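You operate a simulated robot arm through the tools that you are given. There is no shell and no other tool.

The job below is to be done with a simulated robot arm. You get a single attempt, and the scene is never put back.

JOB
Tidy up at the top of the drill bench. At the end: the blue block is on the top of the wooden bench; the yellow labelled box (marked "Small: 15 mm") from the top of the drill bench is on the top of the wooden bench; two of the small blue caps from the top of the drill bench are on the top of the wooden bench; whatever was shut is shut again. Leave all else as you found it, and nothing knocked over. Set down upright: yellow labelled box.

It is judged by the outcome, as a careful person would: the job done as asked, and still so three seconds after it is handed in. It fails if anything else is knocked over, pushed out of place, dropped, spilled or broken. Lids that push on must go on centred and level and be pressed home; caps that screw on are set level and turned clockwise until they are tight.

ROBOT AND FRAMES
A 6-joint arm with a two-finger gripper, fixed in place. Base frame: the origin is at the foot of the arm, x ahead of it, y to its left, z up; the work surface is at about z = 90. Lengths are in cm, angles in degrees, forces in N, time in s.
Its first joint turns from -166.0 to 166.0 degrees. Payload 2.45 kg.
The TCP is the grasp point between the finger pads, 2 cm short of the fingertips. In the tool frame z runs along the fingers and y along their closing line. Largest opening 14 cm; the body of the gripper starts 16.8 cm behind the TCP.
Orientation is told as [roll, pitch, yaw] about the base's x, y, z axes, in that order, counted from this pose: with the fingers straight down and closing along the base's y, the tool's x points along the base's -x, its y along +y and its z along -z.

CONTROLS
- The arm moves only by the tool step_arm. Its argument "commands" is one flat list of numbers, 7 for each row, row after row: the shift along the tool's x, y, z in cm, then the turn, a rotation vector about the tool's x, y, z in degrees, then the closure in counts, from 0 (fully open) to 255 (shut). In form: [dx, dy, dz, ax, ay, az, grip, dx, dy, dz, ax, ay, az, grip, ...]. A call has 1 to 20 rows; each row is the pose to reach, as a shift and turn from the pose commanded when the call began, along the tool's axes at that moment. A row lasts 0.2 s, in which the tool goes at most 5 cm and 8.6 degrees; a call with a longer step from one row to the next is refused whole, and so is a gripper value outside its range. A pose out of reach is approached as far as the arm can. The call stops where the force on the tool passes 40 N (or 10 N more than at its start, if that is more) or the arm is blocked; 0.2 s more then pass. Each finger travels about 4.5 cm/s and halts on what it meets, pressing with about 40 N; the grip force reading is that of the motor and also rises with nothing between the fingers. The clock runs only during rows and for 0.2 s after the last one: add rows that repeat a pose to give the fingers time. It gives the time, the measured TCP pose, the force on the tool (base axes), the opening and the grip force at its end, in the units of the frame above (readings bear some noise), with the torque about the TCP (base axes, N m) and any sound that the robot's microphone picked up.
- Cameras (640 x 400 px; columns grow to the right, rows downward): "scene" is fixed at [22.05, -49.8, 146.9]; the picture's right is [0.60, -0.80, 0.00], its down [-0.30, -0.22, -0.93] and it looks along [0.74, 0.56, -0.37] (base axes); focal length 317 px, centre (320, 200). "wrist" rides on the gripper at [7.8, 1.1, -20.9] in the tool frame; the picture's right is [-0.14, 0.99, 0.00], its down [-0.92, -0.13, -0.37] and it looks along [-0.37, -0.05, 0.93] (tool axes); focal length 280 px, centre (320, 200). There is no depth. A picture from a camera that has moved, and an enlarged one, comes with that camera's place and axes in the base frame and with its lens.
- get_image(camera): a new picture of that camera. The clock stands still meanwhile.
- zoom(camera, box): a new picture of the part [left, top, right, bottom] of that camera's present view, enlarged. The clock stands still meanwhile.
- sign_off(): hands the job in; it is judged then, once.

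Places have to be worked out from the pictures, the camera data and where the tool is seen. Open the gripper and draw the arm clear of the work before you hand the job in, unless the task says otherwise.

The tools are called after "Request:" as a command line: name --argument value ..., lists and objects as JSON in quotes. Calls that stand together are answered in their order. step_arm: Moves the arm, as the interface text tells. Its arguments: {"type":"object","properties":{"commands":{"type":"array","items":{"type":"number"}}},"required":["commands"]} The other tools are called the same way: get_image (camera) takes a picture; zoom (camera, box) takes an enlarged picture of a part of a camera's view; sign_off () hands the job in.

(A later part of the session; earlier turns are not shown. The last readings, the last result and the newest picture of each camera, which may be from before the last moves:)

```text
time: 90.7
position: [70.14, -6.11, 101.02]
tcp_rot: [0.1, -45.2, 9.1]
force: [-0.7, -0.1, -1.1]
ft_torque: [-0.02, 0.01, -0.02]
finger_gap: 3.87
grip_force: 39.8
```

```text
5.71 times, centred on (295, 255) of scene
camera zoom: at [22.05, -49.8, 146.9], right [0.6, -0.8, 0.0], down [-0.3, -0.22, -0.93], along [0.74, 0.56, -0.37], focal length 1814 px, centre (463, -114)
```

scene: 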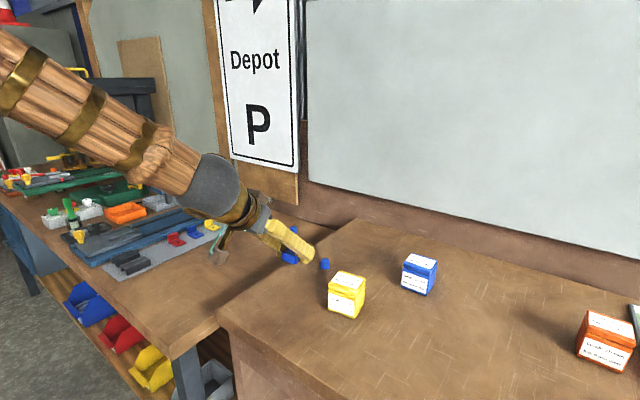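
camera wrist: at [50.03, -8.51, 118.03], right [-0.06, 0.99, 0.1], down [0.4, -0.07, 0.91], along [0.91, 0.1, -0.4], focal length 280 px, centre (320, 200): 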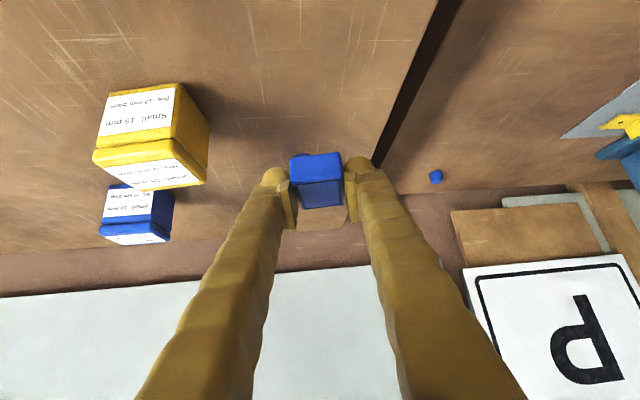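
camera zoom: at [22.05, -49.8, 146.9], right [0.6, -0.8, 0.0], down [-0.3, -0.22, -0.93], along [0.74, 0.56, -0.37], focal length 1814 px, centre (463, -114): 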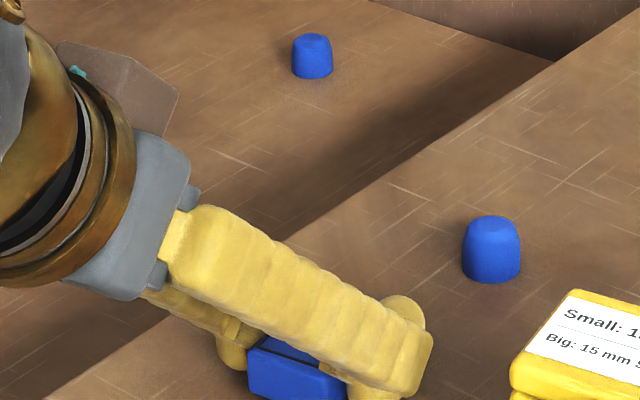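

Close to contact; I go on in 0.12 cm steps.

Request:
step_arm --commands '[0.09, 0, 0.09, 0, 0, 0, 200, 0.09, 0, 0.09, 0, 0, 0, 200]'

Request:
step_arm --commands '[0.09, 0, 0.09, 0, 0, 0, 200, 0.09, 0, 0.09, 0, 0, 0, 200]'

Request:
step_arm --commands '[0.09, 0, 0.09, 0, 0, 0, 200, 0.09, 0, 0.09, 0, 0, 0, 200]'

```text
time: 91.2
position: [70.18, -6.2, 100.81]
tcp_rot: [0.1, -45.2, 9.1]
force: [1.2, -0.1, -1.6]
ft_torque: [0.0, -0.02, 0.0]
finger_gap: 3.87
grip_force: 40.1
```

```text
time: 91.8
position: [70.09, -6.14, 100.76]
tcp_rot: [0.1, -45.2, 9.1]
force: [-0.7, -0.4, -1.0]
ft_torque: [0.02, 0.01, -0.01]
finger_gap: 3.85
grip_force: 40.3
```

```text
time: 92.5
position: [70.11, -6.28, 100.44]
tcp_rot: [0.1, -45.2, 9.1]
force: [0.5, 0.4, -1.0]
ft_torque: [-0.06, 0.0, 0.02]
finger_gap: 3.87
grip_force: 39.4
```

Request:
step_arm --commands '[0.07, 0, 0.07, 0, 0, 0, 200, 0.07, 0, 0.07, 0, 0, 0, 200]'

Request:
step_arm --commands '[0.07, 0, 0.07, 0, 0, 0, 200, 0.07, 0, 0.07, 0, 0, 0, 200]'

```text
time: 93.0
position: [70.33, -6.17, 100.46]
tcp_rot: [0.1, -45.2, 9.1]
force: [-1.5, 1.0, 5.9]
ft_torque: [-0.13, 0.04, -0.05]
finger_gap: 3.87
grip_force: 40.1
```

```text
time: 93.7
position: [70.12, -6.16, 100.66]
tcp_rot: [0.1, -45.2, 9.1]
force: [-8.8, 2.6, 33.9]
ft_torque: [0.0, 0.07, 0.03]
finger_gap: 3.86
grip_force: 40.0
```

The block is seated on the bench (34 N up). I open gradually.

Request:
step_arm --commands '[-0.05, 0, -0.05, 0, 0, 0, 196, -0.05, 0, -0.05, 0, 0, 0, 186, -0.05, 0, -0.05, 0, 0, 0, 175, -0.05, 0, -0.05, 0, 0, 0, 160, -0.05, 0, -0.05, 0, 0, 0, 145, -0.05, 0, -0.05, 0, 0, 0, 140, -0.05, 0, -0.05, 0, 0, 0, 140]'

Request:
get_image --camera "wrist"

Request:
zoom --camera "scene" --box '[260, 230, 340, 290]'

```text
time: 95.2
position: [70.24, -6.23, 100.5]
tcp_rot: [0.0, -45.0, 9.1]
force: [-0.2, -0.2, 0.7]
ft_torque: [-0.01, 0.0, -0.03]
finger_gap: 6.32
grip_force: 0.0
```

```text
taken
camera wrist: at [50.05, -8.49, 109.59], right [-0.06, 0.99, 0.1], down [0.4, -0.07, 0.91], along [0.91, 0.1, -0.4], focal length 280 px, centre (320, 200)
```

wrist: 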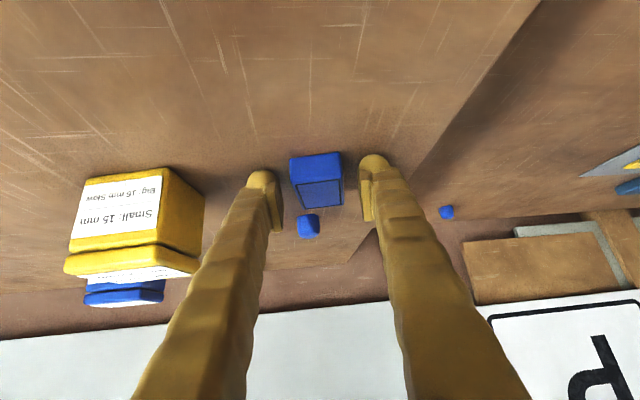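

```text
6.67 times, centred on (300, 260) of scene
camera zoom: at [22.05, -49.8, 146.9], right [0.6, -0.8, 0.0], down [-0.3, -0.22, -0.93], along [0.74, 0.56, -0.37], focal length 2116 px, centre (453, -200)
```

zoom: 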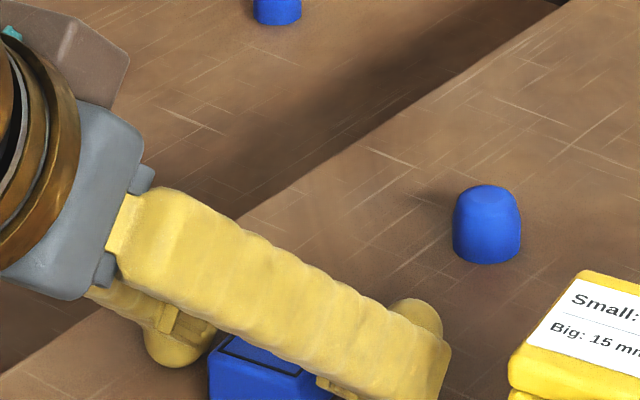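

The block rests flat on the wooden bench. I rise vertically clear of it, then return the tool to straight down.

Request:
step_arm --commands '[-0.7, 0, -0.7, 0, 0, 0, 140, -2, 0, -2, 0, 0, 0, 140, -4, 0, -4, 0, 0, 0, 140, -7, 0, -7, 0, 0, 0, 140, -10, 0, -10, 0, 0, 0, 140, -13, 0, -13, 0, 0, 0, 140, -15, 0, -15, 0, 0, 0, 140, -15, 0, -15, 0, 7.5, 0, 140, -15, 0, -15, 0, 15, 0, 140, -15, 0, -15, 0, 22.5, 0, 140, -15, 0, -15, 0, 30, 0, 140, -15, 0, -15, 0, 37.5, 0, 140, -15, 0, -15, 0, 45, 0, 140, -15, 0, -15, 0, 45, 0, 140]'

Request:
get_image --camera "wrist"

Request:
get_image --camera "scene"

```text
time: 98.2
position: [70.08, -6.3, 121.68]
tcp_rot: [0.1, -0.1, 9.1]
force: [0.1, 0.0, 0.5]
ft_torque: [0.01, 0.03, -0.01]
finger_gap: 6.33
grip_force: 0.0
```

```text
taken
camera wrist: at [62.21, -6.54, 142.48], right [-0.02, 1.0, 0.0], down [0.93, 0.02, 0.37], along [0.37, 0.01, -0.93], focal length 280 px, centre (320, 200)
```

wrist: 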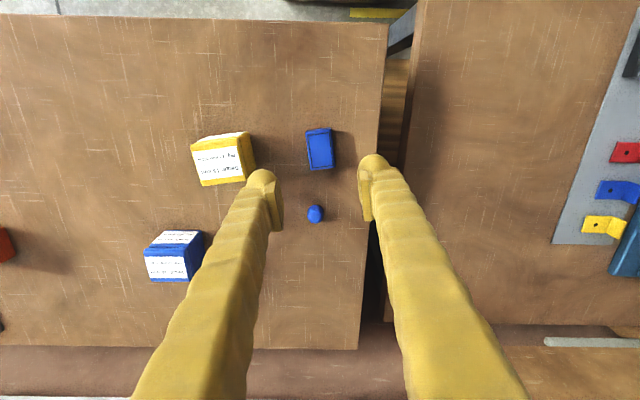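

```text
taken
```

scene: 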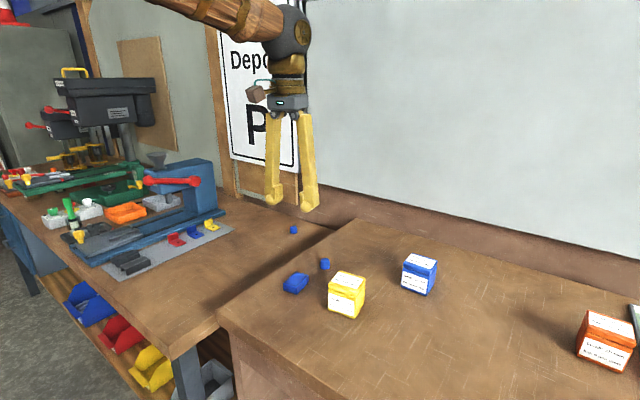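

Block, yellow box and one cap are in place. Now for the fallen cap: I swing the tool to face the floor area in front of the wooden bench.

Request:
step_arm --commands '[2.9, -2.4, 0, 0, 0, 5, 140, 5.8, -4.8, 0, 0, 0, 10, 140, 8.7, -7.2, 0, 0, 0, 15, 140, 11.7, -9.6, 0, 0, 0, 20, 140, 14.6, -12, 0, 0, 0, 25, 140, 17.5, -14.4, 0, 0, 0, 30, 140, 20.4, -16.8, 0, 0, 0, 35, 140, 23.3, -19.2, 0, 0, 0, 40, 140, 26.2, -21.6, 0, 0, 0, 45, 140, 29.2, -24, 0, 0, 0, 50, 140, 32.1, -26.4, 0, 0, 0, 55, 140, 35, -28.8, 0, 0, 0, 60, 140, 35, -28.8, 0, 0, 0, 65, 140, 35, -28.8, 0, 0, 0, 65, 140]'

Request:
get_image --camera "wrist"

Request:
get_image --camera "scene"

```text
time: 101.2
position: [39.96, -40.41, 121.47]
tcp_rot: [0.3, 0.0, -55.9]
force: [0.1, -0.4, -0.1]
ft_torque: [0.0, 0.04, -0.02]
finger_gap: 6.32
grip_force: 0.0
```

```text
taken
camera wrist: at [36.57, -33.45, 142.33], right [0.9, 0.44, 0.0], down [0.41, -0.83, 0.37], along [0.17, -0.33, -0.93], focal length 280 px, centre (320, 200)
```

wrist: 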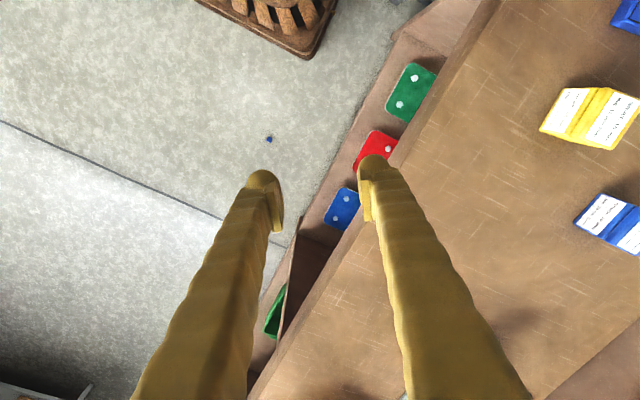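

```text
taken
```

scene: 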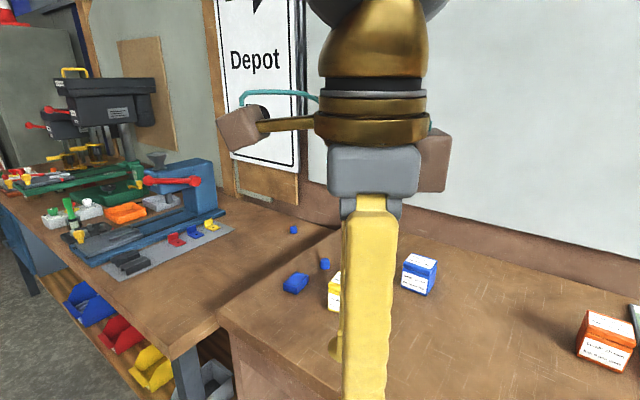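

The second sighting triangulates the fallen cap to (24.9, -65.4) on the floor (z≈0–2), clear of bench and pedestal. I'll see whether the arm can get down there, descending in stages away from the bench.

Request:
step_arm --commands '[0, -1.2, 3.5, 0, 0, 3, 140, 0, -2.4, 7, 0, 0, 6, 140, 0, -3.6, 10.5, 0, 0, 9, 140, 0, -4.8, 14, 0, 0, 12, 140, -1, -6, 17.5, 0, 0, 13, 140, -2, -7.2, 21, 0, 0, 13, 140, -3, -8.4, 24.5, 0, 0, 13, 140, -4, -9.6, 28, 0, 0, 13, 140, -5, -10.8, 31.5, 0, 0, 13, 140, -6, -12, 35, 0, 0, 13, 140, -6, -12, 38, 0, 0, 13, 140, -6, -12, 41, 0, 0, 13, 140, -6, -12, 41, 0, 0, 13, 140]'

Request:
get_image --camera "wrist"

Request:
get_image --camera "scene"

```text
time: 104.0
position: [33.67, -51.68, 80.43]
tcp_rot: [0.2, -0.1, -68.9]
force: [0.8, -0.3, 0.4]
ft_torque: [-0.03, 0.01, -0.02]
finger_gap: 6.32
grip_force: 0.0
```

```text
taken
camera wrist: at [31.8, -44.08, 101.16], right [0.97, 0.23, 0.0], down [0.21, -0.91, 0.37], along [0.09, -0.36, -0.93], focal length 280 px, centre (320, 200)
```

wrist: 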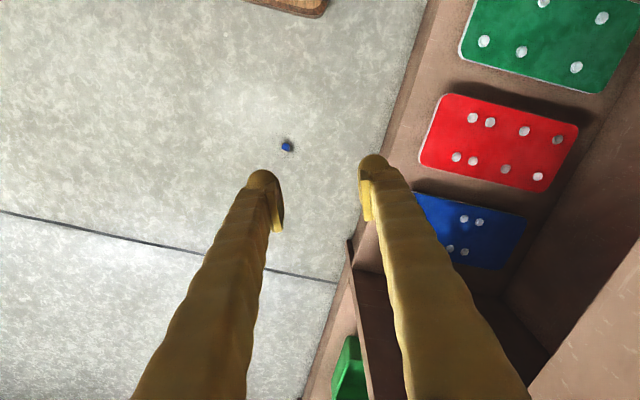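

```text
taken
```

scene: 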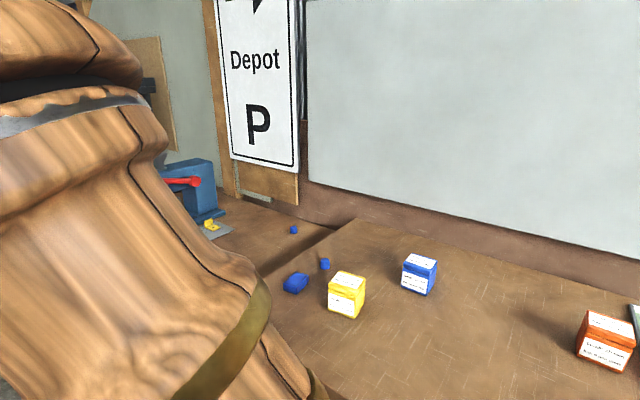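

The cap is at (25.0, -65.6). I continue down above it toward z≈45, checking whether the arm can follow.

Request:
step_arm --commands '[-1, -1.3, 3, 0, 0, 0, 140, -2, -2.6, 6, 0, 0, 0, 140, -3, -3.9, 9, 0, 0, 0, 140, -4, -5.2, 12, 0, 0, 0, 140, -5, -6.5, 15, 0, 0, 0, 140, -6, -7.8, 18, 0, 0, 0, 140, -7, -9.1, 21, 0, 0, 0, 140, -8, -10.4, 24, 0, 0, 0, 140, -9, -11.7, 27, 0, 0, 0, 140, -9.84, -13.1, 30, 0, 0, 0, 140, -9.84, -13.1, 33, 0, 0, 0, 140, -9.84, -13.1, 35, 0, 0, 0, 140, -9.84, -13.1, 35, 0, 0, 0, 140]'

Request:
get_image --camera "wrist"

```text
time: 106.8
position: [25.28, -65.47, 45.55]
tcp_rot: [0.2, -0.1, -68.8]
force: [-0.3, -0.1, -0.2]
ft_torque: [-0.04, 0.02, 0.01]
finger_gap: 6.3
grip_force: 0.0
```

```text
taken
camera wrist: at [23.52, -57.87, 66.33], right [0.97, 0.23, 0.0], down [0.21, -0.91, 0.37], along [0.09, -0.36, -0.93], focal length 280 px, centre (320, 200)
```

wrist: 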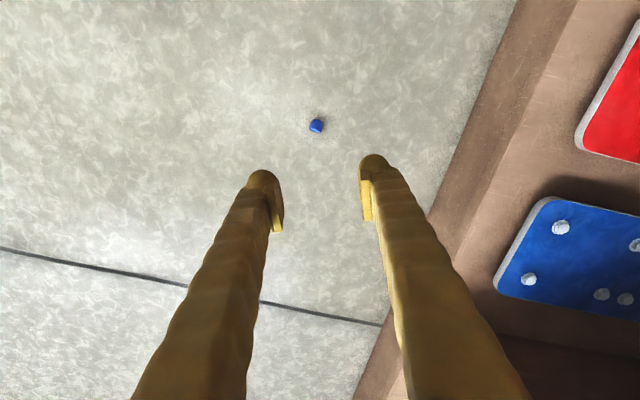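

The arm follows easily. I zoom to see how the cap lies.

Request:
zoom --camera "wrist" --box '[296, 105, 336, 145]'

Request:
step_arm --commands '[0, 0, 3, 0, 0, 0, 140, 0, 0, 6, 0, 0, 0, 140, 0, 0, 9, 0, 0, 0, 140, 0, 0, 12, 0, 0, 0, 140, 0, 0, 15, 0, 0, 0, 140, 0, 0, 18, 0, 0, 0, 140, 0, 0, 21, 0, 0, 0, 140, 0, 0, 24, 0, 0, 0, 140, 0, 0, 27, 0, 0, 0, 140, 0, 0, 29, 0, 0, 0, 140, 0, 0, 29, 0, 0, 0, 140]'

Request:
get_image --camera "wrist"

```text
10.00 times, centred on (316, 125) of wrist
camera zoom: at [23.52, -57.87, 66.33], right [0.97, 0.23, 0.0], down [0.21, -0.91, 0.37], along [0.09, -0.36, -0.93], focal length 2804 px, centre (360, 950)
```

zoom: 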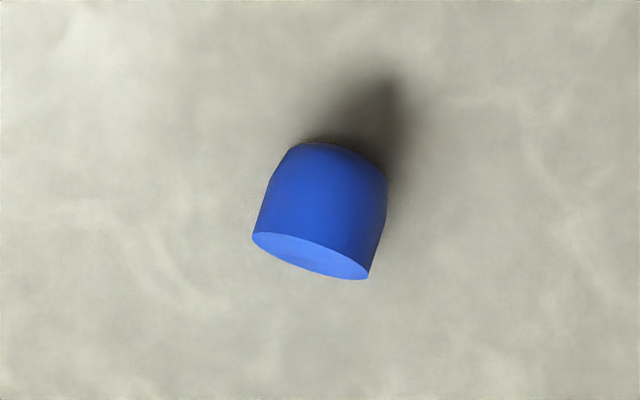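

```text
time: 109.2
position: [25.16, -66.04, 16.27]
tcp_rot: [0.2, -0.1, -68.8]
force: [0.2, 0.7, 0.4]
ft_torque: [-0.02, -0.03, -0.02]
finger_gap: 6.29
grip_force: 0.1
```

```text
taken
camera wrist: at [23.44, -58.39, 37.1], right [0.97, 0.23, 0.0], down [0.21, -0.91, 0.37], along [0.09, -0.36, -0.93], focal length 280 px, centre (320, 200)
```

wrist: 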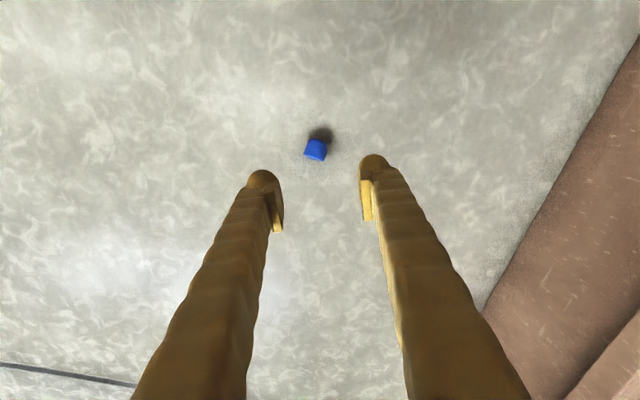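

The arm reaches near the floor. The cap lies on its side, base toward -y and dome toward +y. I zoom again from this closer view.

Request:
zoom --camera "wrist" --box '[280, 120, 352, 180]'

```text
6.67 times, centred on (316, 150) of wrist
camera zoom: at [23.44, -58.39, 37.1], right [0.97, 0.23, 0.0], down [0.21, -0.91, 0.37], along [0.09, -0.36, -0.93], focal length 1869 px, centre (347, 533)
```

zoom: 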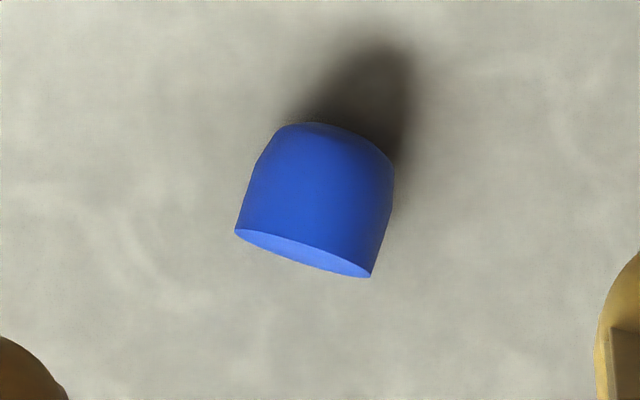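

The cap lies on its tapered side, centre ≈(24.8, -65.5), axis along y, base toward -y. To get the pads low enough for a secure hold I yaw to about -93° and lean the tool 60° outward, well above the floor first.

Request:
step_arm --commands '[0, 0, 0, 0, 0, 8, 140, 0, 0, 0, 0, 0, 16, 140, 0, 0, 0, 0, 0, 24, 140, 0, 0, 0, 0, 0, 24, 140]'

Request:
step_arm --commands '[0, 0, 0, 0, -7.5, 0, 140, 0, 0, 0, 0, -15, 0, 140, 0, 0, 0, 0, -22.5, 0, 140, 0, 0, 0, 0, -30, 0, 140, 0, 0, 0, 0, -37.5, 0, 140, 0, 0, 0, 0, -45, 0, 140, 0, 0, 0, 0, -52.5, 0, 140, 0, 0, 0, 0, -60, 0, 140, 0, 0, 0, 0, -60, 0, 140]'

Request:
get_image --camera "wrist"

```text
time: 110.2
position: [25.15, -65.73, 16.36]
tcp_rot: [0.1, 0.1, -92.9]
force: [-0.2, 0.2, -0.1]
ft_torque: [0.0, 0.0, 0.02]
finger_gap: 6.3
grip_force: 0.2
```

```text
time: 112.2
position: [25.18, -65.64, 16.5]
tcp_rot: [0.4, -60.0, -93.1]
force: [-0.6, -0.1, -0.1]
ft_torque: [-0.01, -0.01, 0.0]
finger_gap: 6.33
grip_force: 0.0
```

```text
taken
camera wrist: at [27.4, -43.87, 20.02], right [0.99, -0.12, 0.12], down [-0.14, -0.14, 0.98], along [-0.1, -0.98, -0.15], focal length 280 px, centre (320, 200)
```

wrist: 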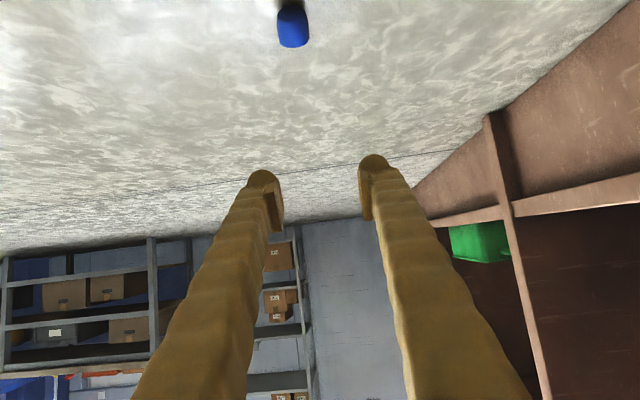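

The lean is reached, and this view again puts the cap at (24.7, -65.4). I come down straddling it to about 4 cm above final height.

Request:
step_arm --commands '[2.1, -0.1, 1.6, 0, 0, 0, 140, 4.2, -0.2, 3.2, 0, 0, 0, 140, 6.4, -0.3, 4.8, 0, 0, 0, 140, 8.5, -0.32, 6.3, 0, 0, 0, 140, 8.5, -0.32, 6.3, 0, 0, 0, 140]'

Request:
get_image --camera "wrist"

```text
time: 113.5
position: [24.81, -66.76, 5.95]
tcp_rot: [0.3, -59.9, -93.1]
force: [0.1, -1.4, -0.2]
ft_torque: [-0.01, -0.04, 0.03]
finger_gap: 6.34
grip_force: 0.1
```

```text
taken
camera wrist: at [27.07, -44.85, 9.62], right [0.99, -0.12, 0.12], down [-0.14, -0.14, 0.98], along [-0.1, -0.98, -0.15], focal length 280 px, centre (320, 200)
```

wrist: 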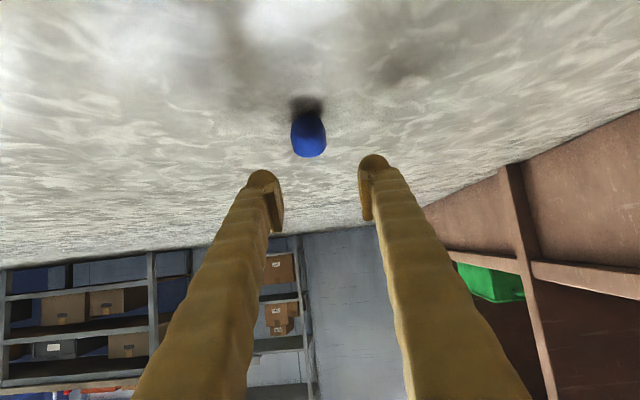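

Cap x≈24.65. I shift slightly and lower to z≈2.7, then feel for the floor.

Request:
step_arm --commands '[1, -0.1, 0.58, 0, 0, 0, 140, 2, -0.15, 1.15, 0, 0, 0, 140, 2.8, -0.15, 1.62, 0, 0, 0, 140, 2.8, -0.15, 1.62, 0, 0, 0, 140]'

Request:
get_image --camera "wrist"

```text
time: 114.5
position: [24.6, -66.75, 2.92]
tcp_rot: [0.3, -59.9, -93.0]
force: [0.1, 0.8, 0.6]
ft_torque: [-0.01, 0.02, 0.02]
finger_gap: 6.33
grip_force: 0.2
```

```text
taken
camera wrist: at [26.9, -44.88, 6.41], right [0.99, -0.12, 0.12], down [-0.14, -0.14, 0.98], along [-0.1, -0.98, -0.15], focal length 280 px, centre (320, 200)
```

wrist: 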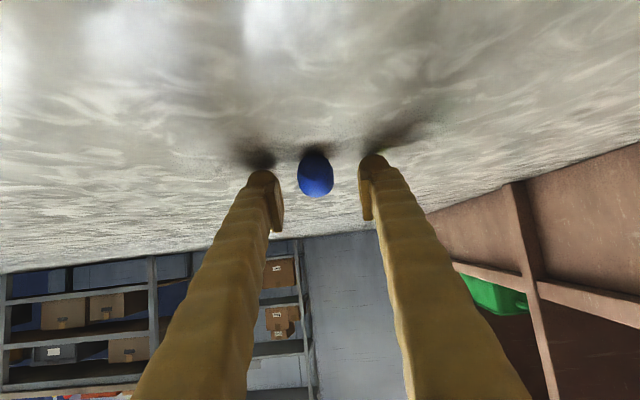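

The cap sits between the fingers. I ease down in 0.15–0.2 cm steps.

Request:
step_arm --commands '[0.17, 0, 0.1, 0, 0, 0, 140, 0.17, 0, 0.1, 0, 0, 0, 150]'

Request:
step_arm --commands '[0.17, 0, 0.1, 0, 0, 0, 150, 0.17, 0, 0.1, 0, 0, 0, 150]'

Request:
step_arm --commands '[0.13, 0, 0.07, 0, 0, 0, 150, 0.13, 0, 0.07, 0, 0, 0, 150]'

Request:
step_arm --commands '[0.13, 0, 0.07, 0, 0, 0, 150, 0.13, 0, 0.07, 0, 0, 0, 150]'

```text
time: 115.0
position: [24.6, -66.72, 2.5]
tcp_rot: [0.4, -59.9, -93.1]
force: [0.0, -0.2, 0.5]
ft_torque: [-0.01, -0.02, -0.01]
finger_gap: 5.79
grip_force: 0.1
```

```text
time: 115.7
position: [24.74, -66.74, 2.5]
tcp_rot: [0.3, -59.9, -93.2]
force: [0.6, 0.0, 0.3]
ft_torque: [0.0, -0.01, 0.0]
finger_gap: 5.77
grip_force: 0.0
```

```text
time: 116.3
position: [24.71, -66.78, 2.44]
tcp_rot: [0.3, -60.1, -93.1]
force: [0.4, 4.6, 12.6]
ft_torque: [0.04, 0.22, -0.07]
finger_gap: 5.77
grip_force: 0.1
stopped in row 2: the force on the tool passed its limit at 42 N (the readings are from after the stop); the commanded pose is now the measured one
```

```text
time: 116.7
position: [24.72, -66.86, 2.41]
tcp_rot: [0.3, -60.0, -93.0]
force: [0.9, 3.5, 11.7]
ft_torque: [0.07, 0.17, -0.11]
finger_gap: 5.79
grip_force: 0.5
stopped in row 1: the force on the tool passed its limit at 49 N (the readings are from after the stop); the commanded pose is now the measured one
```

Floor contact at TCP z≈2.42. I back off a hair and close step by step, watching gap and force.

Request:
step_arm --commands '[-0.06, 0, -0.03, 0, 0, 0, 165, -0.06, 0, -0.03, 0, 0, 0, 180, -0.06, 0, -0.03, 0, 0, 0, 192, -0.06, 0, -0.03, 0, 0, 0, 200, -0.06, 0, -0.03, 0, 0, 0, 200]'

Request:
step_arm --commands '[0, 0, 0, 0, 0, 0, 206, 0, 0, 0, 0, 0, 0, 206]'

Request:
zoom --camera "wrist" --box '[240, 120, 400, 240]'

```text
time: 117.9
position: [24.76, -66.71, 2.33]
tcp_rot: [0.2, -60.1, -93.0]
force: [-0.3, 1.0, -0.8]
ft_torque: [0.01, -0.02, 0.0]
finger_gap: 3.0
grip_force: 0.1
```

```text
time: 118.5
position: [24.69, -66.77, 2.55]
tcp_rot: [0.2, -60.1, -93.0]
force: [0.6, -0.4, -1.0]
ft_torque: [0.01, -0.01, 0.02]
finger_gap: 2.7
grip_force: 0.1
```

```text
3.33 times, centred on (320, 180) of wrist
camera zoom: at [26.93, -44.85, 6.01], right [0.99, -0.12, 0.12], down [-0.14, -0.13, 0.98], along [-0.1, -0.98, -0.15], focal length 935 px, centre (320, 267)
```

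zoom: 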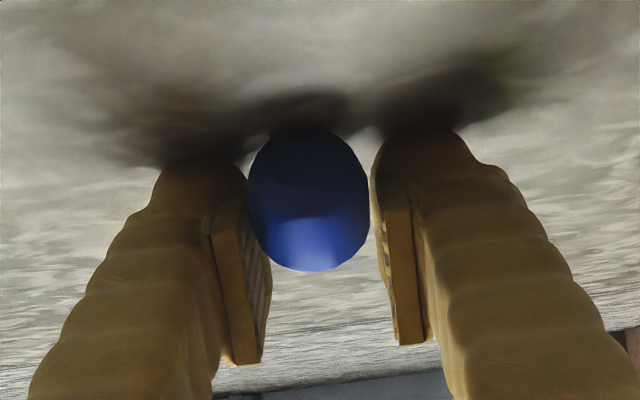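

The cap is between the pads near their lower ends. I close further gently.

Request:
step_arm --commands '[0, 0, 0, 0, 0, 0, 210, 0, 0, 0, 0, 0, 0, 210]'

Request:
step_arm --commands '[0, 0, 0, 0, 0, 0, 214, 0, 0, 0, 0, 0, 0, 214]'

Request:
zoom --camera "wrist" --box '[240, 120, 400, 240]'

```text
time: 119.1
position: [24.61, -66.66, 2.45]
tcp_rot: [0.2, -60.1, -93.0]
force: [-0.1, 0.5, 0.0]
ft_torque: [0.02, -0.01, 0.01]
finger_gap: 2.49
grip_force: 0.3
```

```text
time: 119.7
position: [24.68, -66.8, 2.46]
tcp_rot: [0.2, -60.1, -93.0]
force: [-0.4, 0.1, 0.1]
ft_torque: [-0.01, 0.0, -0.02]
finger_gap: 2.33
grip_force: 0.6
```

```text
3.33 times, centred on (320, 180) of wrist
camera zoom: at [26.93, -44.85, 6.01], right [0.99, -0.12, 0.12], down [-0.14, -0.13, 0.98], along [-0.1, -0.98, -0.15], focal length 935 px, centre (320, 267)
```

zoom: 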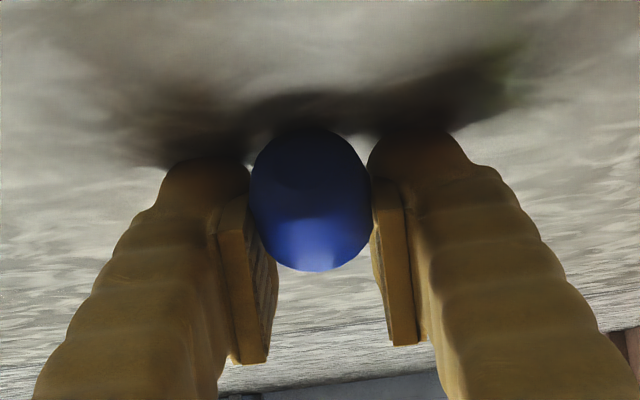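

No firm contact yet at 2.33 cm; I continue.

Request:
step_arm --commands '[0, 0, 0, 0, 0, 0, 217, 0, 0, 0, 0, 0, 0, 217, 0, 0, 0, 0, 0, 0, 217]'

Request:
zoom --camera "wrist" --box '[240, 120, 400, 240]'

```text
time: 120.5
position: [24.57, -66.63, 2.47]
tcp_rot: [0.2, -60.1, -92.9]
force: [0.2, 0.5, 0.4]
ft_torque: [0.01, 0.01, 0.0]
finger_gap: 2.28
grip_force: 7.6
```

```text
3.33 times, centred on (320, 180) of wrist
camera zoom: at [26.93, -44.85, 6.01], right [0.99, -0.12, 0.12], down [-0.14, -0.13, 0.98], along [-0.1, -0.98, -0.15], focal length 935 px, centre (320, 267)
```

zoom: 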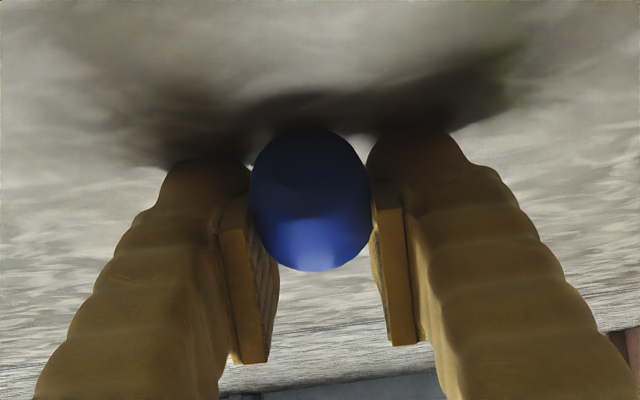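

Contact at 2.28 cm. I firm the grip and try a tiny lift.

Request:
step_arm --commands '[0, 0, 0, 0, 0, 0, 220, 0, 0, 0, 0, 0, 0, 222, 0, 0, 0, 0, 0, 0, 222]'

Request:
step_arm --commands '[-0.17, 0, -0.1, 0, 0, 0, 222, -0.4, 0, -0.23, 0, 0, 0, 222, -0.7, 0, -0.4, 0, 0, 0, 222, -0.9, 0, -0.52, 0, 0, 0, 222, -0.9, 0, -0.52, 0, 0, 0, 222, -0.9, 0, -0.52, 0, 0, 0, 222]'

Request:
zoom --camera "wrist" --box '[240, 120, 400, 240]'

```text
time: 121.3
position: [24.62, -66.71, 2.36]
tcp_rot: [0.2, -60.1, -93.0]
force: [-0.1, -0.2, -0.4]
ft_torque: [-0.01, -0.02, 0.01]
finger_gap: 2.2
grip_force: 15.9
```

```text
time: 122.7
position: [24.72, -66.71, 3.4]
tcp_rot: [0.2, -60.2, -93.0]
force: [0.2, 1.2, -0.3]
ft_torque: [0.0, -0.01, 0.0]
finger_gap: 2.12
grip_force: 21.6
```

```text
3.33 times, centred on (320, 180) of wrist
camera zoom: at [26.93, -44.94, 6.97], right [0.99, -0.12, 0.12], down [-0.14, -0.13, 0.98], along [-0.1, -0.98, -0.15], focal length 935 px, centre (320, 267)
```

zoom: 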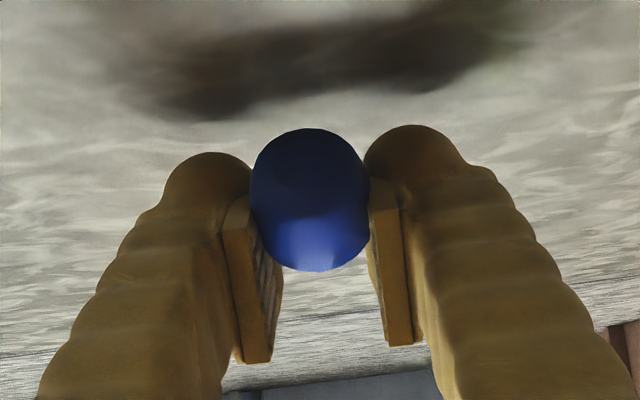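

It came up with the fingers, but the gap is creeping down with a lower force. I hold still and see if it settles.

Request:
step_arm --commands '[0, 0, 0, 0, 0, 0, 222, 0, 0, 0, 0, 0, 0, 222, 0, 0, 0, 0, 0, 0, 222]'

Request:
zoom --camera "wrist" --box '[240, 120, 400, 240]'

```text
time: 123.5
position: [24.55, -66.84, 3.53]
tcp_rot: [0.2, -60.1, -92.9]
force: [0.5, 0.9, 0.2]
ft_torque: [0.02, 0.02, 0.0]
finger_gap: 2.02
grip_force: 30.9
```

```text
3.33 times, centred on (320, 180) of wrist
camera zoom: at [26.93, -44.94, 6.97], right [0.99, -0.12, 0.12], down [-0.14, -0.13, 0.98], along [-0.1, -0.98, -0.15], focal length 935 px, centre (320, 267)
```

zoom: 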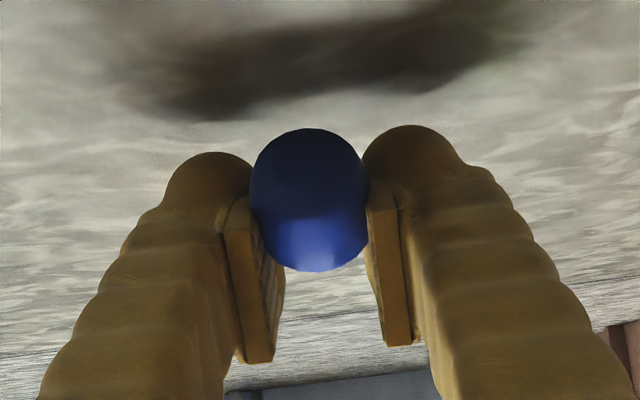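

The cap isn't moving in the grip; the small contact just yields. I ease the closure command to limit the squeeze and check it remains stable.

Request:
step_arm --commands '[0, 0, 0, 0, 0, 0, 218, 0, 0, 0, 0, 0, 0, 218, 0, 0, 0, 0, 0, 0, 218]'

Request:
step_arm --commands '[0, 0, 0, 0, 0, 0, 218, 0, 0, 0, 0, 0, 0, 218, 0, 0, 0, 0, 0, 0, 218, 0, 0, 0, 0, 0, 0, 218, 0, 0, 0, 0, 0, 0, 218]'

Request:
zoom --camera "wrist" --box '[240, 120, 400, 240]'

```text
time: 124.3
position: [24.67, -66.82, 3.48]
tcp_rot: [0.2, -60.1, -93.0]
force: [-0.8, -0.1, 0.2]
ft_torque: [0.04, -0.04, -0.03]
finger_gap: 2.14
grip_force: 23.2
```

```text
time: 125.5
position: [24.66, -66.78, 3.55]
tcp_rot: [0.1, -60.1, -93.0]
force: [-0.1, 0.1, 0.0]
ft_torque: [0.01, 0.01, -0.02]
finger_gap: 2.18
grip_force: 1.5
```

```text
3.33 times, centred on (320, 180) of wrist
camera zoom: at [26.93, -44.94, 6.97], right [0.99, -0.12, 0.12], down [-0.14, -0.13, 0.98], along [-0.1, -0.98, -0.15], focal length 935 px, centre (320, 267)
```

zoom: 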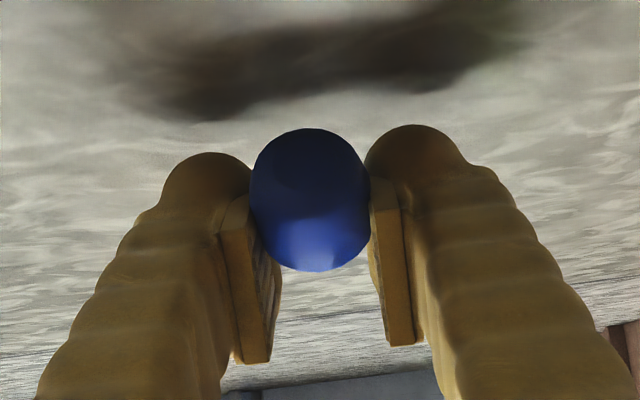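

Held but now lightly; I set a middle closure of 220 and wait for it to settle.

Request:
step_arm --commands '[0, 0, 0, 0, 0, 0, 220, 0, 0, 0, 0, 0, 0, 220, 0, 0, 0, 0, 0, 0, 220, 0, 0, 0, 0, 0, 0, 220, 0, 0, 0, 0, 0, 0, 220]'

Request:
step_arm --commands '[0, 0, 0, 0, 0, 0, 220, 0, 0, 0, 0, 0, 0, 220, 0, 0, 0, 0, 0, 0, 220, 0, 0, 0, 0, 0, 0, 220, 0, 0, 0, 0, 0, 0, 220]'

Request:
zoom --camera "wrist" --box '[240, 120, 400, 240]'

```text
time: 126.7
position: [24.7, -66.85, 3.43]
tcp_rot: [0.2, -60.1, -93.1]
force: [0.5, -0.4, 0.6]
ft_torque: [0.01, 0.0, 0.03]
finger_gap: 2.24
grip_force: 8.1
```

```text
time: 127.9
position: [24.57, -66.83, 3.3]
tcp_rot: [0.2, -60.1, -93.0]
force: [0.2, -0.5, 0.7]
ft_torque: [0.0, -0.01, 0.01]
finger_gap: 2.22
grip_force: 15.0
```

```text
3.33 times, centred on (320, 180) of wrist
camera zoom: at [26.93, -44.94, 6.97], right [0.99, -0.12, 0.12], down [-0.14, -0.13, 0.98], along [-0.1, -0.98, -0.15], focal length 935 px, centre (320, 267)
```

zoom: 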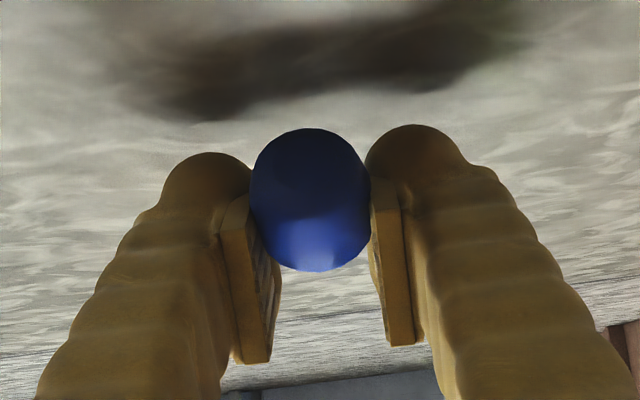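

The cap is stable at about 2.2 cm. I raise it slowly, straight up, checking as I go.

Request:
step_arm --commands '[-0.2, 0, -0.12, 0, 0, 0, 220, -0.6, 0, -0.35, 0, 0, 0, 220, -1.3, 0, -0.75, 0, 0, 0, 220, -2.2, 0, -1.27, 0, 0, 0, 220, -3.2, 0, -1.85, 0, 0, 0, 220, -4.3, 0, -2.48, 0, 0, 0, 220, -5.4, 0, -3.12, 0, 0, 0, 220, -6.5, 0, -3.75, 0, 0, 0, 220, -7.5, 0, -4.33, 0, 0, 0, 220, -8.3, 0, -4.79, 0, 0, 0, 220, -8.8, 0, -5.08, 0, 0, 0, 220, -9, 0, -5.2, 0, 0, 0, 220]'

Request:
zoom --camera "wrist" --box '[240, 120, 400, 240]'

```text
time: 130.5
position: [24.63, -66.85, 13.81]
tcp_rot: [0.2, -60.2, -92.9]
force: [1.2, 0.3, 0.2]
ft_torque: [0.0, 0.0, 0.02]
finger_gap: 2.17
grip_force: 4.2
```

```text
3.33 times, centred on (320, 180) of wrist
camera zoom: at [26.96, -44.88, 17.37], right [0.99, -0.12, 0.12], down [-0.14, -0.13, 0.98], along [-0.1, -0.98, -0.15], focal length 935 px, centre (320, 267)
```

zoom: 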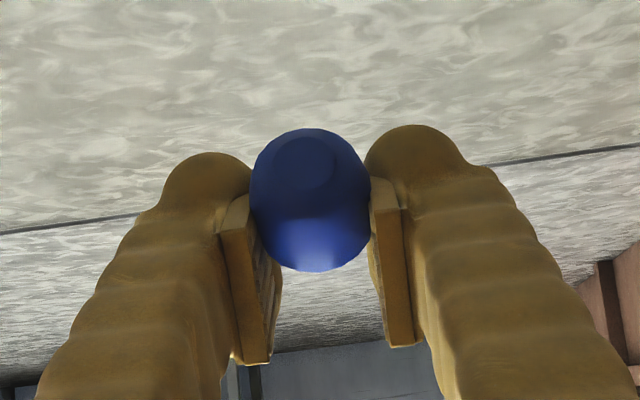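

The cap is unmoved but grip force reads low (4 N); I set 222 and hold briefly, then go on.

Request:
step_arm --commands '[0, 0, 0, 0, 0, 0, 222, 0, 0, 0, 0, 0, 0, 222, 0, 0, 0, 0, 0, 0, 222]'

Request:
step_arm --commands '[-0.2, 0, -0.12, 0, 0, 0, 222, -0.6, 0, -0.35, 0, 0, 0, 222, -1.3, 0, -0.75, 0, 0, 0, 222, -2.2, 0, -1.27, 0, 0, 0, 222, -3.4, 0, -1.96, 0, 0, 0, 222, -4.8, 0, -2.77, 0, 0, 0, 222, -6.4, 0, -3.7, 0, 0, 0, 222, -8, 0, -4.62, 0, 0, 0, 222, -9.6, 0, -5.54, 0, 0, 0, 222, -11.2, 0, -6.47, 0, 0, 0, 222, -12.8, 0, -7.39, 0, 0, 0, 222, -14.4, 0, -8.31, 0, 0, 0, 222, -16, 0, -9.24, 0, 0, 0, 222, -17.4, 0, -10.05, 0, 0, 0, 222, -18.6, 0, -10.74, 0, 0, 0, 222, -19.4, 0, -11.2, 0, 0, 0, 222, -19.8, 0, -11.43, 0, 0, 0, 222, -20, 0, -11.55, 0, 0, 0, 222]'

Request:
zoom --camera "wrist" --box '[240, 120, 400, 240]'

```text
time: 131.3
position: [24.68, -66.72, 13.89]
tcp_rot: [0.3, -60.1, -93.0]
force: [-0.1, -0.6, 0.6]
ft_torque: [0.01, -0.01, 0.0]
finger_gap: 2.17
grip_force: 15.6
```

```text
time: 135.1
position: [24.56, -66.8, 36.85]
tcp_rot: [0.2, -60.1, -93.0]
force: [0.2, -0.4, -0.6]
ft_torque: [0.02, -0.01, 0.0]
finger_gap: 2.14
grip_force: 8.3
```

```text
3.33 times, centred on (320, 180) of wrist
camera zoom: at [26.87, -44.85, 40.46], right [0.99, -0.12, 0.12], down [-0.14, -0.13, 0.98], along [-0.1, -0.98, -0.15], focal length 935 px, centre (320, 267)
```

zoom: 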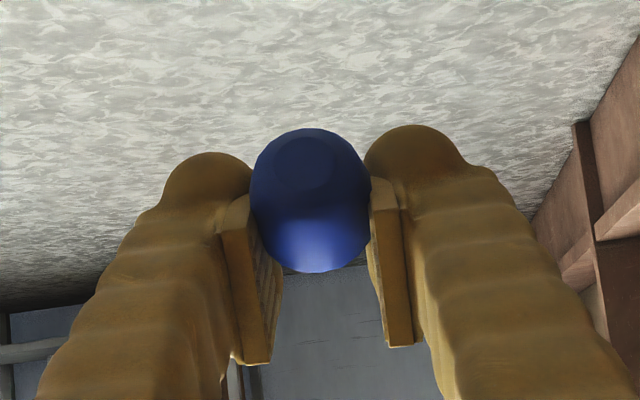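

Steady. I continue raising in two further stages.

Request:
step_arm --commands '[-0.32, 0, -0.19, 0, 0, 0, 223, -0.97, 0, -0.56, 0, 0, 0, 223, -2.28, 0, -1.31, 0, 0, 0, 223, -3.9, 0, -2.25, 0, 0, 0, 223, -5.85, 0, -3.37, 0, 0, 0, 223, -7.8, 0, -4.5, 0, 0, 0, 223, -9.75, 0, -5.62, 0, 0, 0, 223, -11.7, 0, -6.75, 0, 0, 0, 223, -13.65, 0, -7.87, 0, 0, 0, 223, -15.6, 0, -9, 0, 0, 0, 223, -17.55, 0, -10.12, 0, 0, 0, 223, -19.5, 0, -11.25, 0, 0, 0, 223, -21.45, 0, -12.37, 0, 0, 0, 223, -23.4, 0, -13.5, 0, 0, 0, 223, -25.35, 0, -14.62, 0, 0, 0, 223, -27.3, 0, -15.75, 0, 0, 0, 223, -29.25, 0, -16.87, 0, 0, 0, 223, -30.9, 0, -17.81, 0, 0, 0, 223, -32, 0, -18.47, 0, 0, 0, 223, -32.5, 0, -18.75, 0, 0, 0, 223]'

Request:
get_image --camera "wrist"

```text
time: 139.3
position: [25.23, -68.0, 74.47]
tcp_rot: [-0.1, -60.1, -93.0]
force: [0.8, 1.1, -0.2]
ft_torque: [-0.05, -0.03, 0.04]
finger_gap: 2.05
grip_force: 27.8
out of reach, approached as far as the arm can: row 16, 17, 18, 19, 20
```

```text
taken
camera wrist: at [27.5, -46.07, 78.04], right [0.99, -0.12, 0.12], down [-0.14, -0.13, 0.98], along [-0.1, -0.98, -0.15], focal length 280 px, centre (320, 200)
```

wrist: 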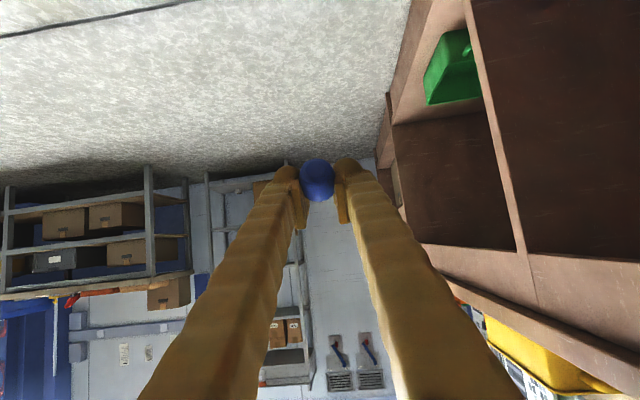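

The cap is still held; with this lean the wrist is near its inner limit. I move outward (−y) 14 cm first, clear of the bench front, then continue up.

Request:
step_arm --commands '[-0.1, 0, 0.2, 0, 0, 0, 223, -0.4, 0, 0.7, 0, 0, 0, 223, -1, 0, 1.7, 0, 0, 0, 223, -1.8, 0, 3.1, 0, 0, 0, 223, -2.8, 0, 4.8, 0, 0, 0, 223, -3.8, 0, 6.6, 0, 0, 0, 223, -4.8, 0, 8.3, 0, 0, 0, 223, -5.8, 0, 10, 0, 0, 0, 223, -6.5, 0, 11.3, 0, 0, 0, 223, -6.9, 0, 11.9, 0, 0, 0, 223, -7, 0, 12.1, 0, 0, 0, 223, -7, 0, 12.1, 0, 0, 0, 223]'

Request:
get_image --camera "wrist"

```text
time: 141.9
position: [24.35, -81.59, 74.37]
tcp_rot: [0.2, -60.0, -93.0]
force: [-0.3, -0.1, 0.4]
ft_torque: [-0.02, 0.0, 0.02]
finger_gap: 2.0
grip_force: 27.5
```

```text
taken
camera wrist: at [26.67, -59.68, 77.93], right [0.99, -0.12, 0.12], down [-0.14, -0.13, 0.98], along [-0.1, -0.98, -0.15], focal length 280 px, centre (320, 200)
```

wrist: 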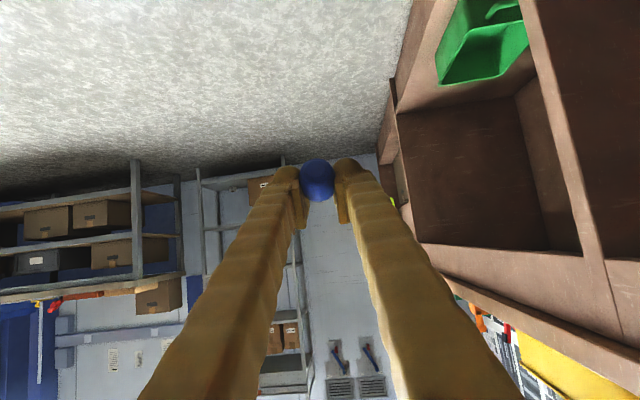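

Still held. I raise the remaining 38 cm.

Request:
step_arm --commands '[-0.32, 0, -0.19, 0, 0, 0, 222, -0.97, 0, -0.56, 0, 0, 0, 222, -2.28, 0, -1.31, 0, 0, 0, 222, -3.9, 0, -2.25, 0, 0, 0, 222, -5.85, 0, -3.37, 0, 0, 0, 222, -7.8, 0, -4.5, 0, 0, 0, 222, -9.75, 0, -5.62, 0, 0, 0, 222, -11.7, 0, -6.75, 0, 0, 0, 222, -13.65, 0, -7.87, 0, 0, 0, 222, -15.6, 0, -9, 0, 0, 0, 222, -17.55, 0, -10.12, 0, 0, 0, 222, -19.5, 0, -11.25, 0, 0, 0, 222, -21.45, 0, -12.37, 0, 0, 0, 222, -23.4, 0, -13.5, 0, 0, 0, 222, -25.35, 0, -14.62, 0, 0, 0, 222, -27.3, 0, -15.75, 0, 0, 0, 222, -29.25, 0, -16.87, 0, 0, 0, 222, -30.9, 0, -17.81, 0, 0, 0, 222, -32, 0, -18.47, 0, 0, 0, 222, -32.5, 0, -18.75, 0, 0, 0, 222]'

Request:
get_image --camera "wrist"

Request:
get_image --camera "scene"

```text
time: 146.1
position: [24.39, -81.79, 112.01]
tcp_rot: [0.2, -60.1, -93.0]
force: [-0.2, -0.4, -0.2]
ft_torque: [0.0, -0.01, 0.0]
finger_gap: 1.99
grip_force: 24.5
```

```text
taken
camera wrist: at [26.63, -59.91, 115.44], right [0.99, -0.12, 0.12], down [-0.14, -0.13, 0.98], along [-0.1, -0.98, -0.15], focal length 280 px, centre (320, 200)
```

wrist: 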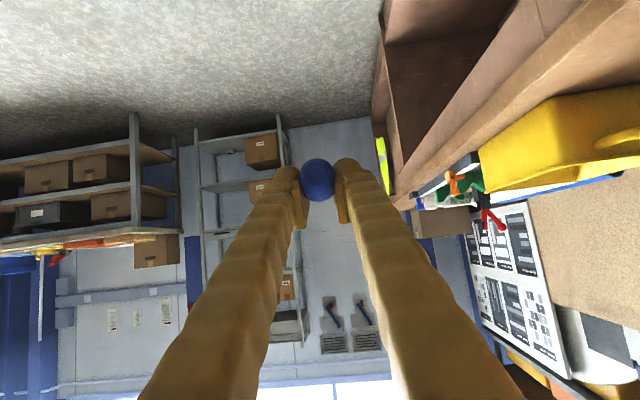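

```text
taken
```

scene: 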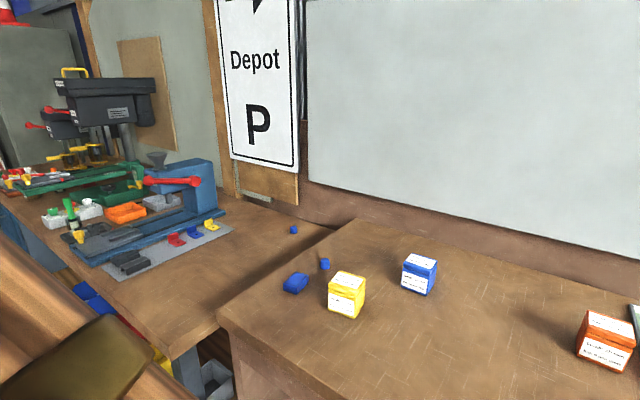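

Cap held; I now carry it over the wooden bench to about (63, -55), a clear patch.

Request:
step_arm --commands '[0.14, 0.37, -0.25, 0, 0, 0, 222, 0.43, 1.11, -0.75, 0, 0, 0, 222, 1.01, 2.6, -1.74, 0, 0, 0, 222, 1.73, 4.45, -2.99, 0, 0, 0, 222, 2.59, 6.68, -4.48, 0, 0, 0, 222, 3.46, 8.9, -5.98, 0, 0, 0, 222, 4.32, 11.13, -7.47, 0, 0, 0, 222, 5.18, 13.36, -8.96, 0, 0, 0, 222, 6.05, 15.58, -10.46, 0, 0, 0, 222, 6.91, 17.81, -11.95, 0, 0, 0, 222, 7.78, 20.03, -13.45, 0, 0, 0, 222, 8.64, 22.26, -14.94, 0, 0, 0, 222, 9.5, 24.49, -16.43, 0, 0, 0, 222, 10.37, 26.71, -17.93, 0, 0, 0, 222, 11.23, 28.94, -19.42, 0, 0, 0, 222, 12.1, 31.16, -20.92, 0, 0, 0, 222, 12.96, 33.39, -22.41, 0, 0, 0, 222, 13.68, 35.25, -23.66, 0, 0, 0, 222, 14.18, 36.54, -24.53, 0, 0, 0, 222, 14.4, 37.1, -24.9, 0, 0, 0, 222]'

Request:
get_image --camera "wrist"

Request:
get_image --camera "scene"

```text
time: 150.3
position: [62.97, -54.77, 111.79]
tcp_rot: [0.2, -60.1, -93.0]
force: [-0.1, 0.2, 0.5]
ft_torque: [0.02, -0.03, -0.01]
finger_gap: 1.98
grip_force: 37.5
```

```text
taken
camera wrist: at [65.3, -32.9, 115.43], right [0.99, -0.12, 0.12], down [-0.14, -0.13, 0.98], along [-0.1, -0.98, -0.15], focal length 280 px, centre (320, 200)
```

wrist: 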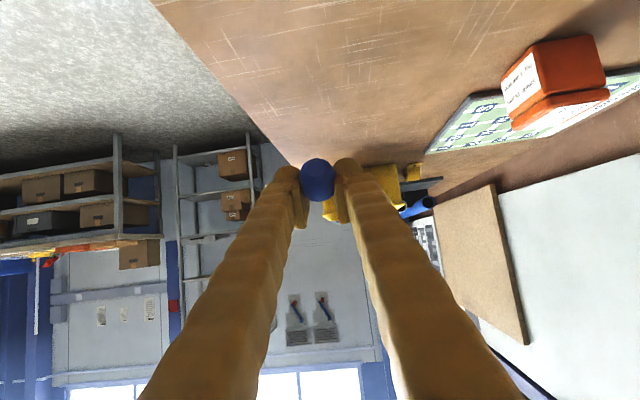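

```text
taken
```

scene: 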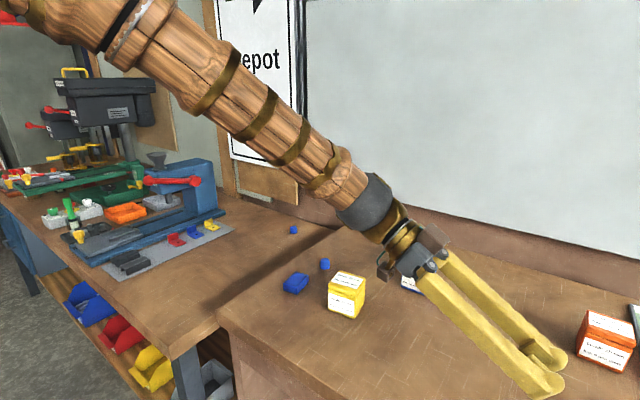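

The cap made it over the wooden bench. I zoom with the scene camera to see how it sits in the fingers.

Request:
zoom --camera "scene" --box '[500, 320, 596, 400]'

Request:
zoom --camera "wrist" --box '[260, 130, 380, 230]'

```text
5.00 times, centred on (548, 360) of scene
camera zoom: at [22.05, -49.8, 146.9], right [0.6, -0.8, 0.0], down [-0.3, -0.22, -0.93], along [0.74, 0.56, -0.37], focal length 1587 px, centre (-820, -600)
```

zoom: 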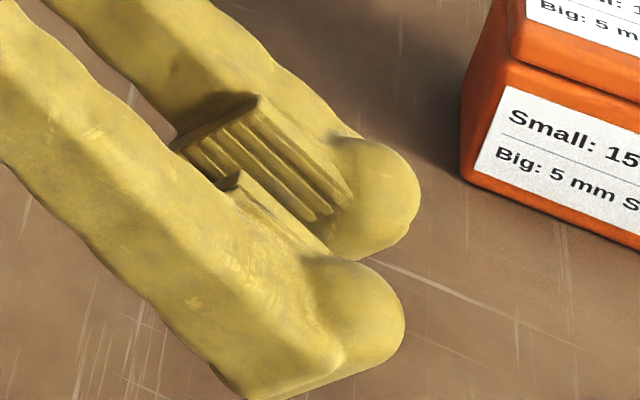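

```text
4.00 times, centred on (320, 180) of wrist
camera zoom: at [65.3, -32.9, 115.43], right [0.99, -0.12, 0.12], down [-0.14, -0.13, 0.98], along [-0.1, -0.98, -0.15], focal length 1122 px, centre (320, 280)
```

zoom: 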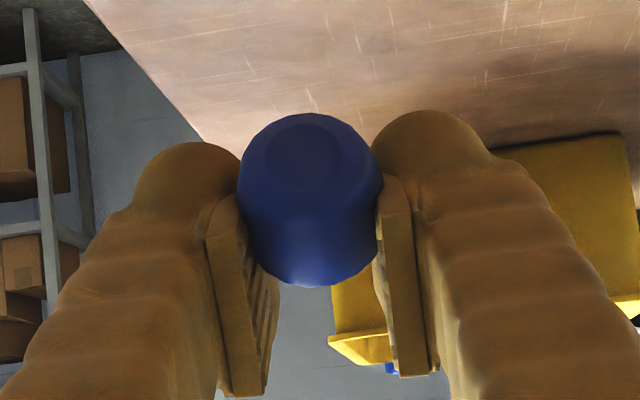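

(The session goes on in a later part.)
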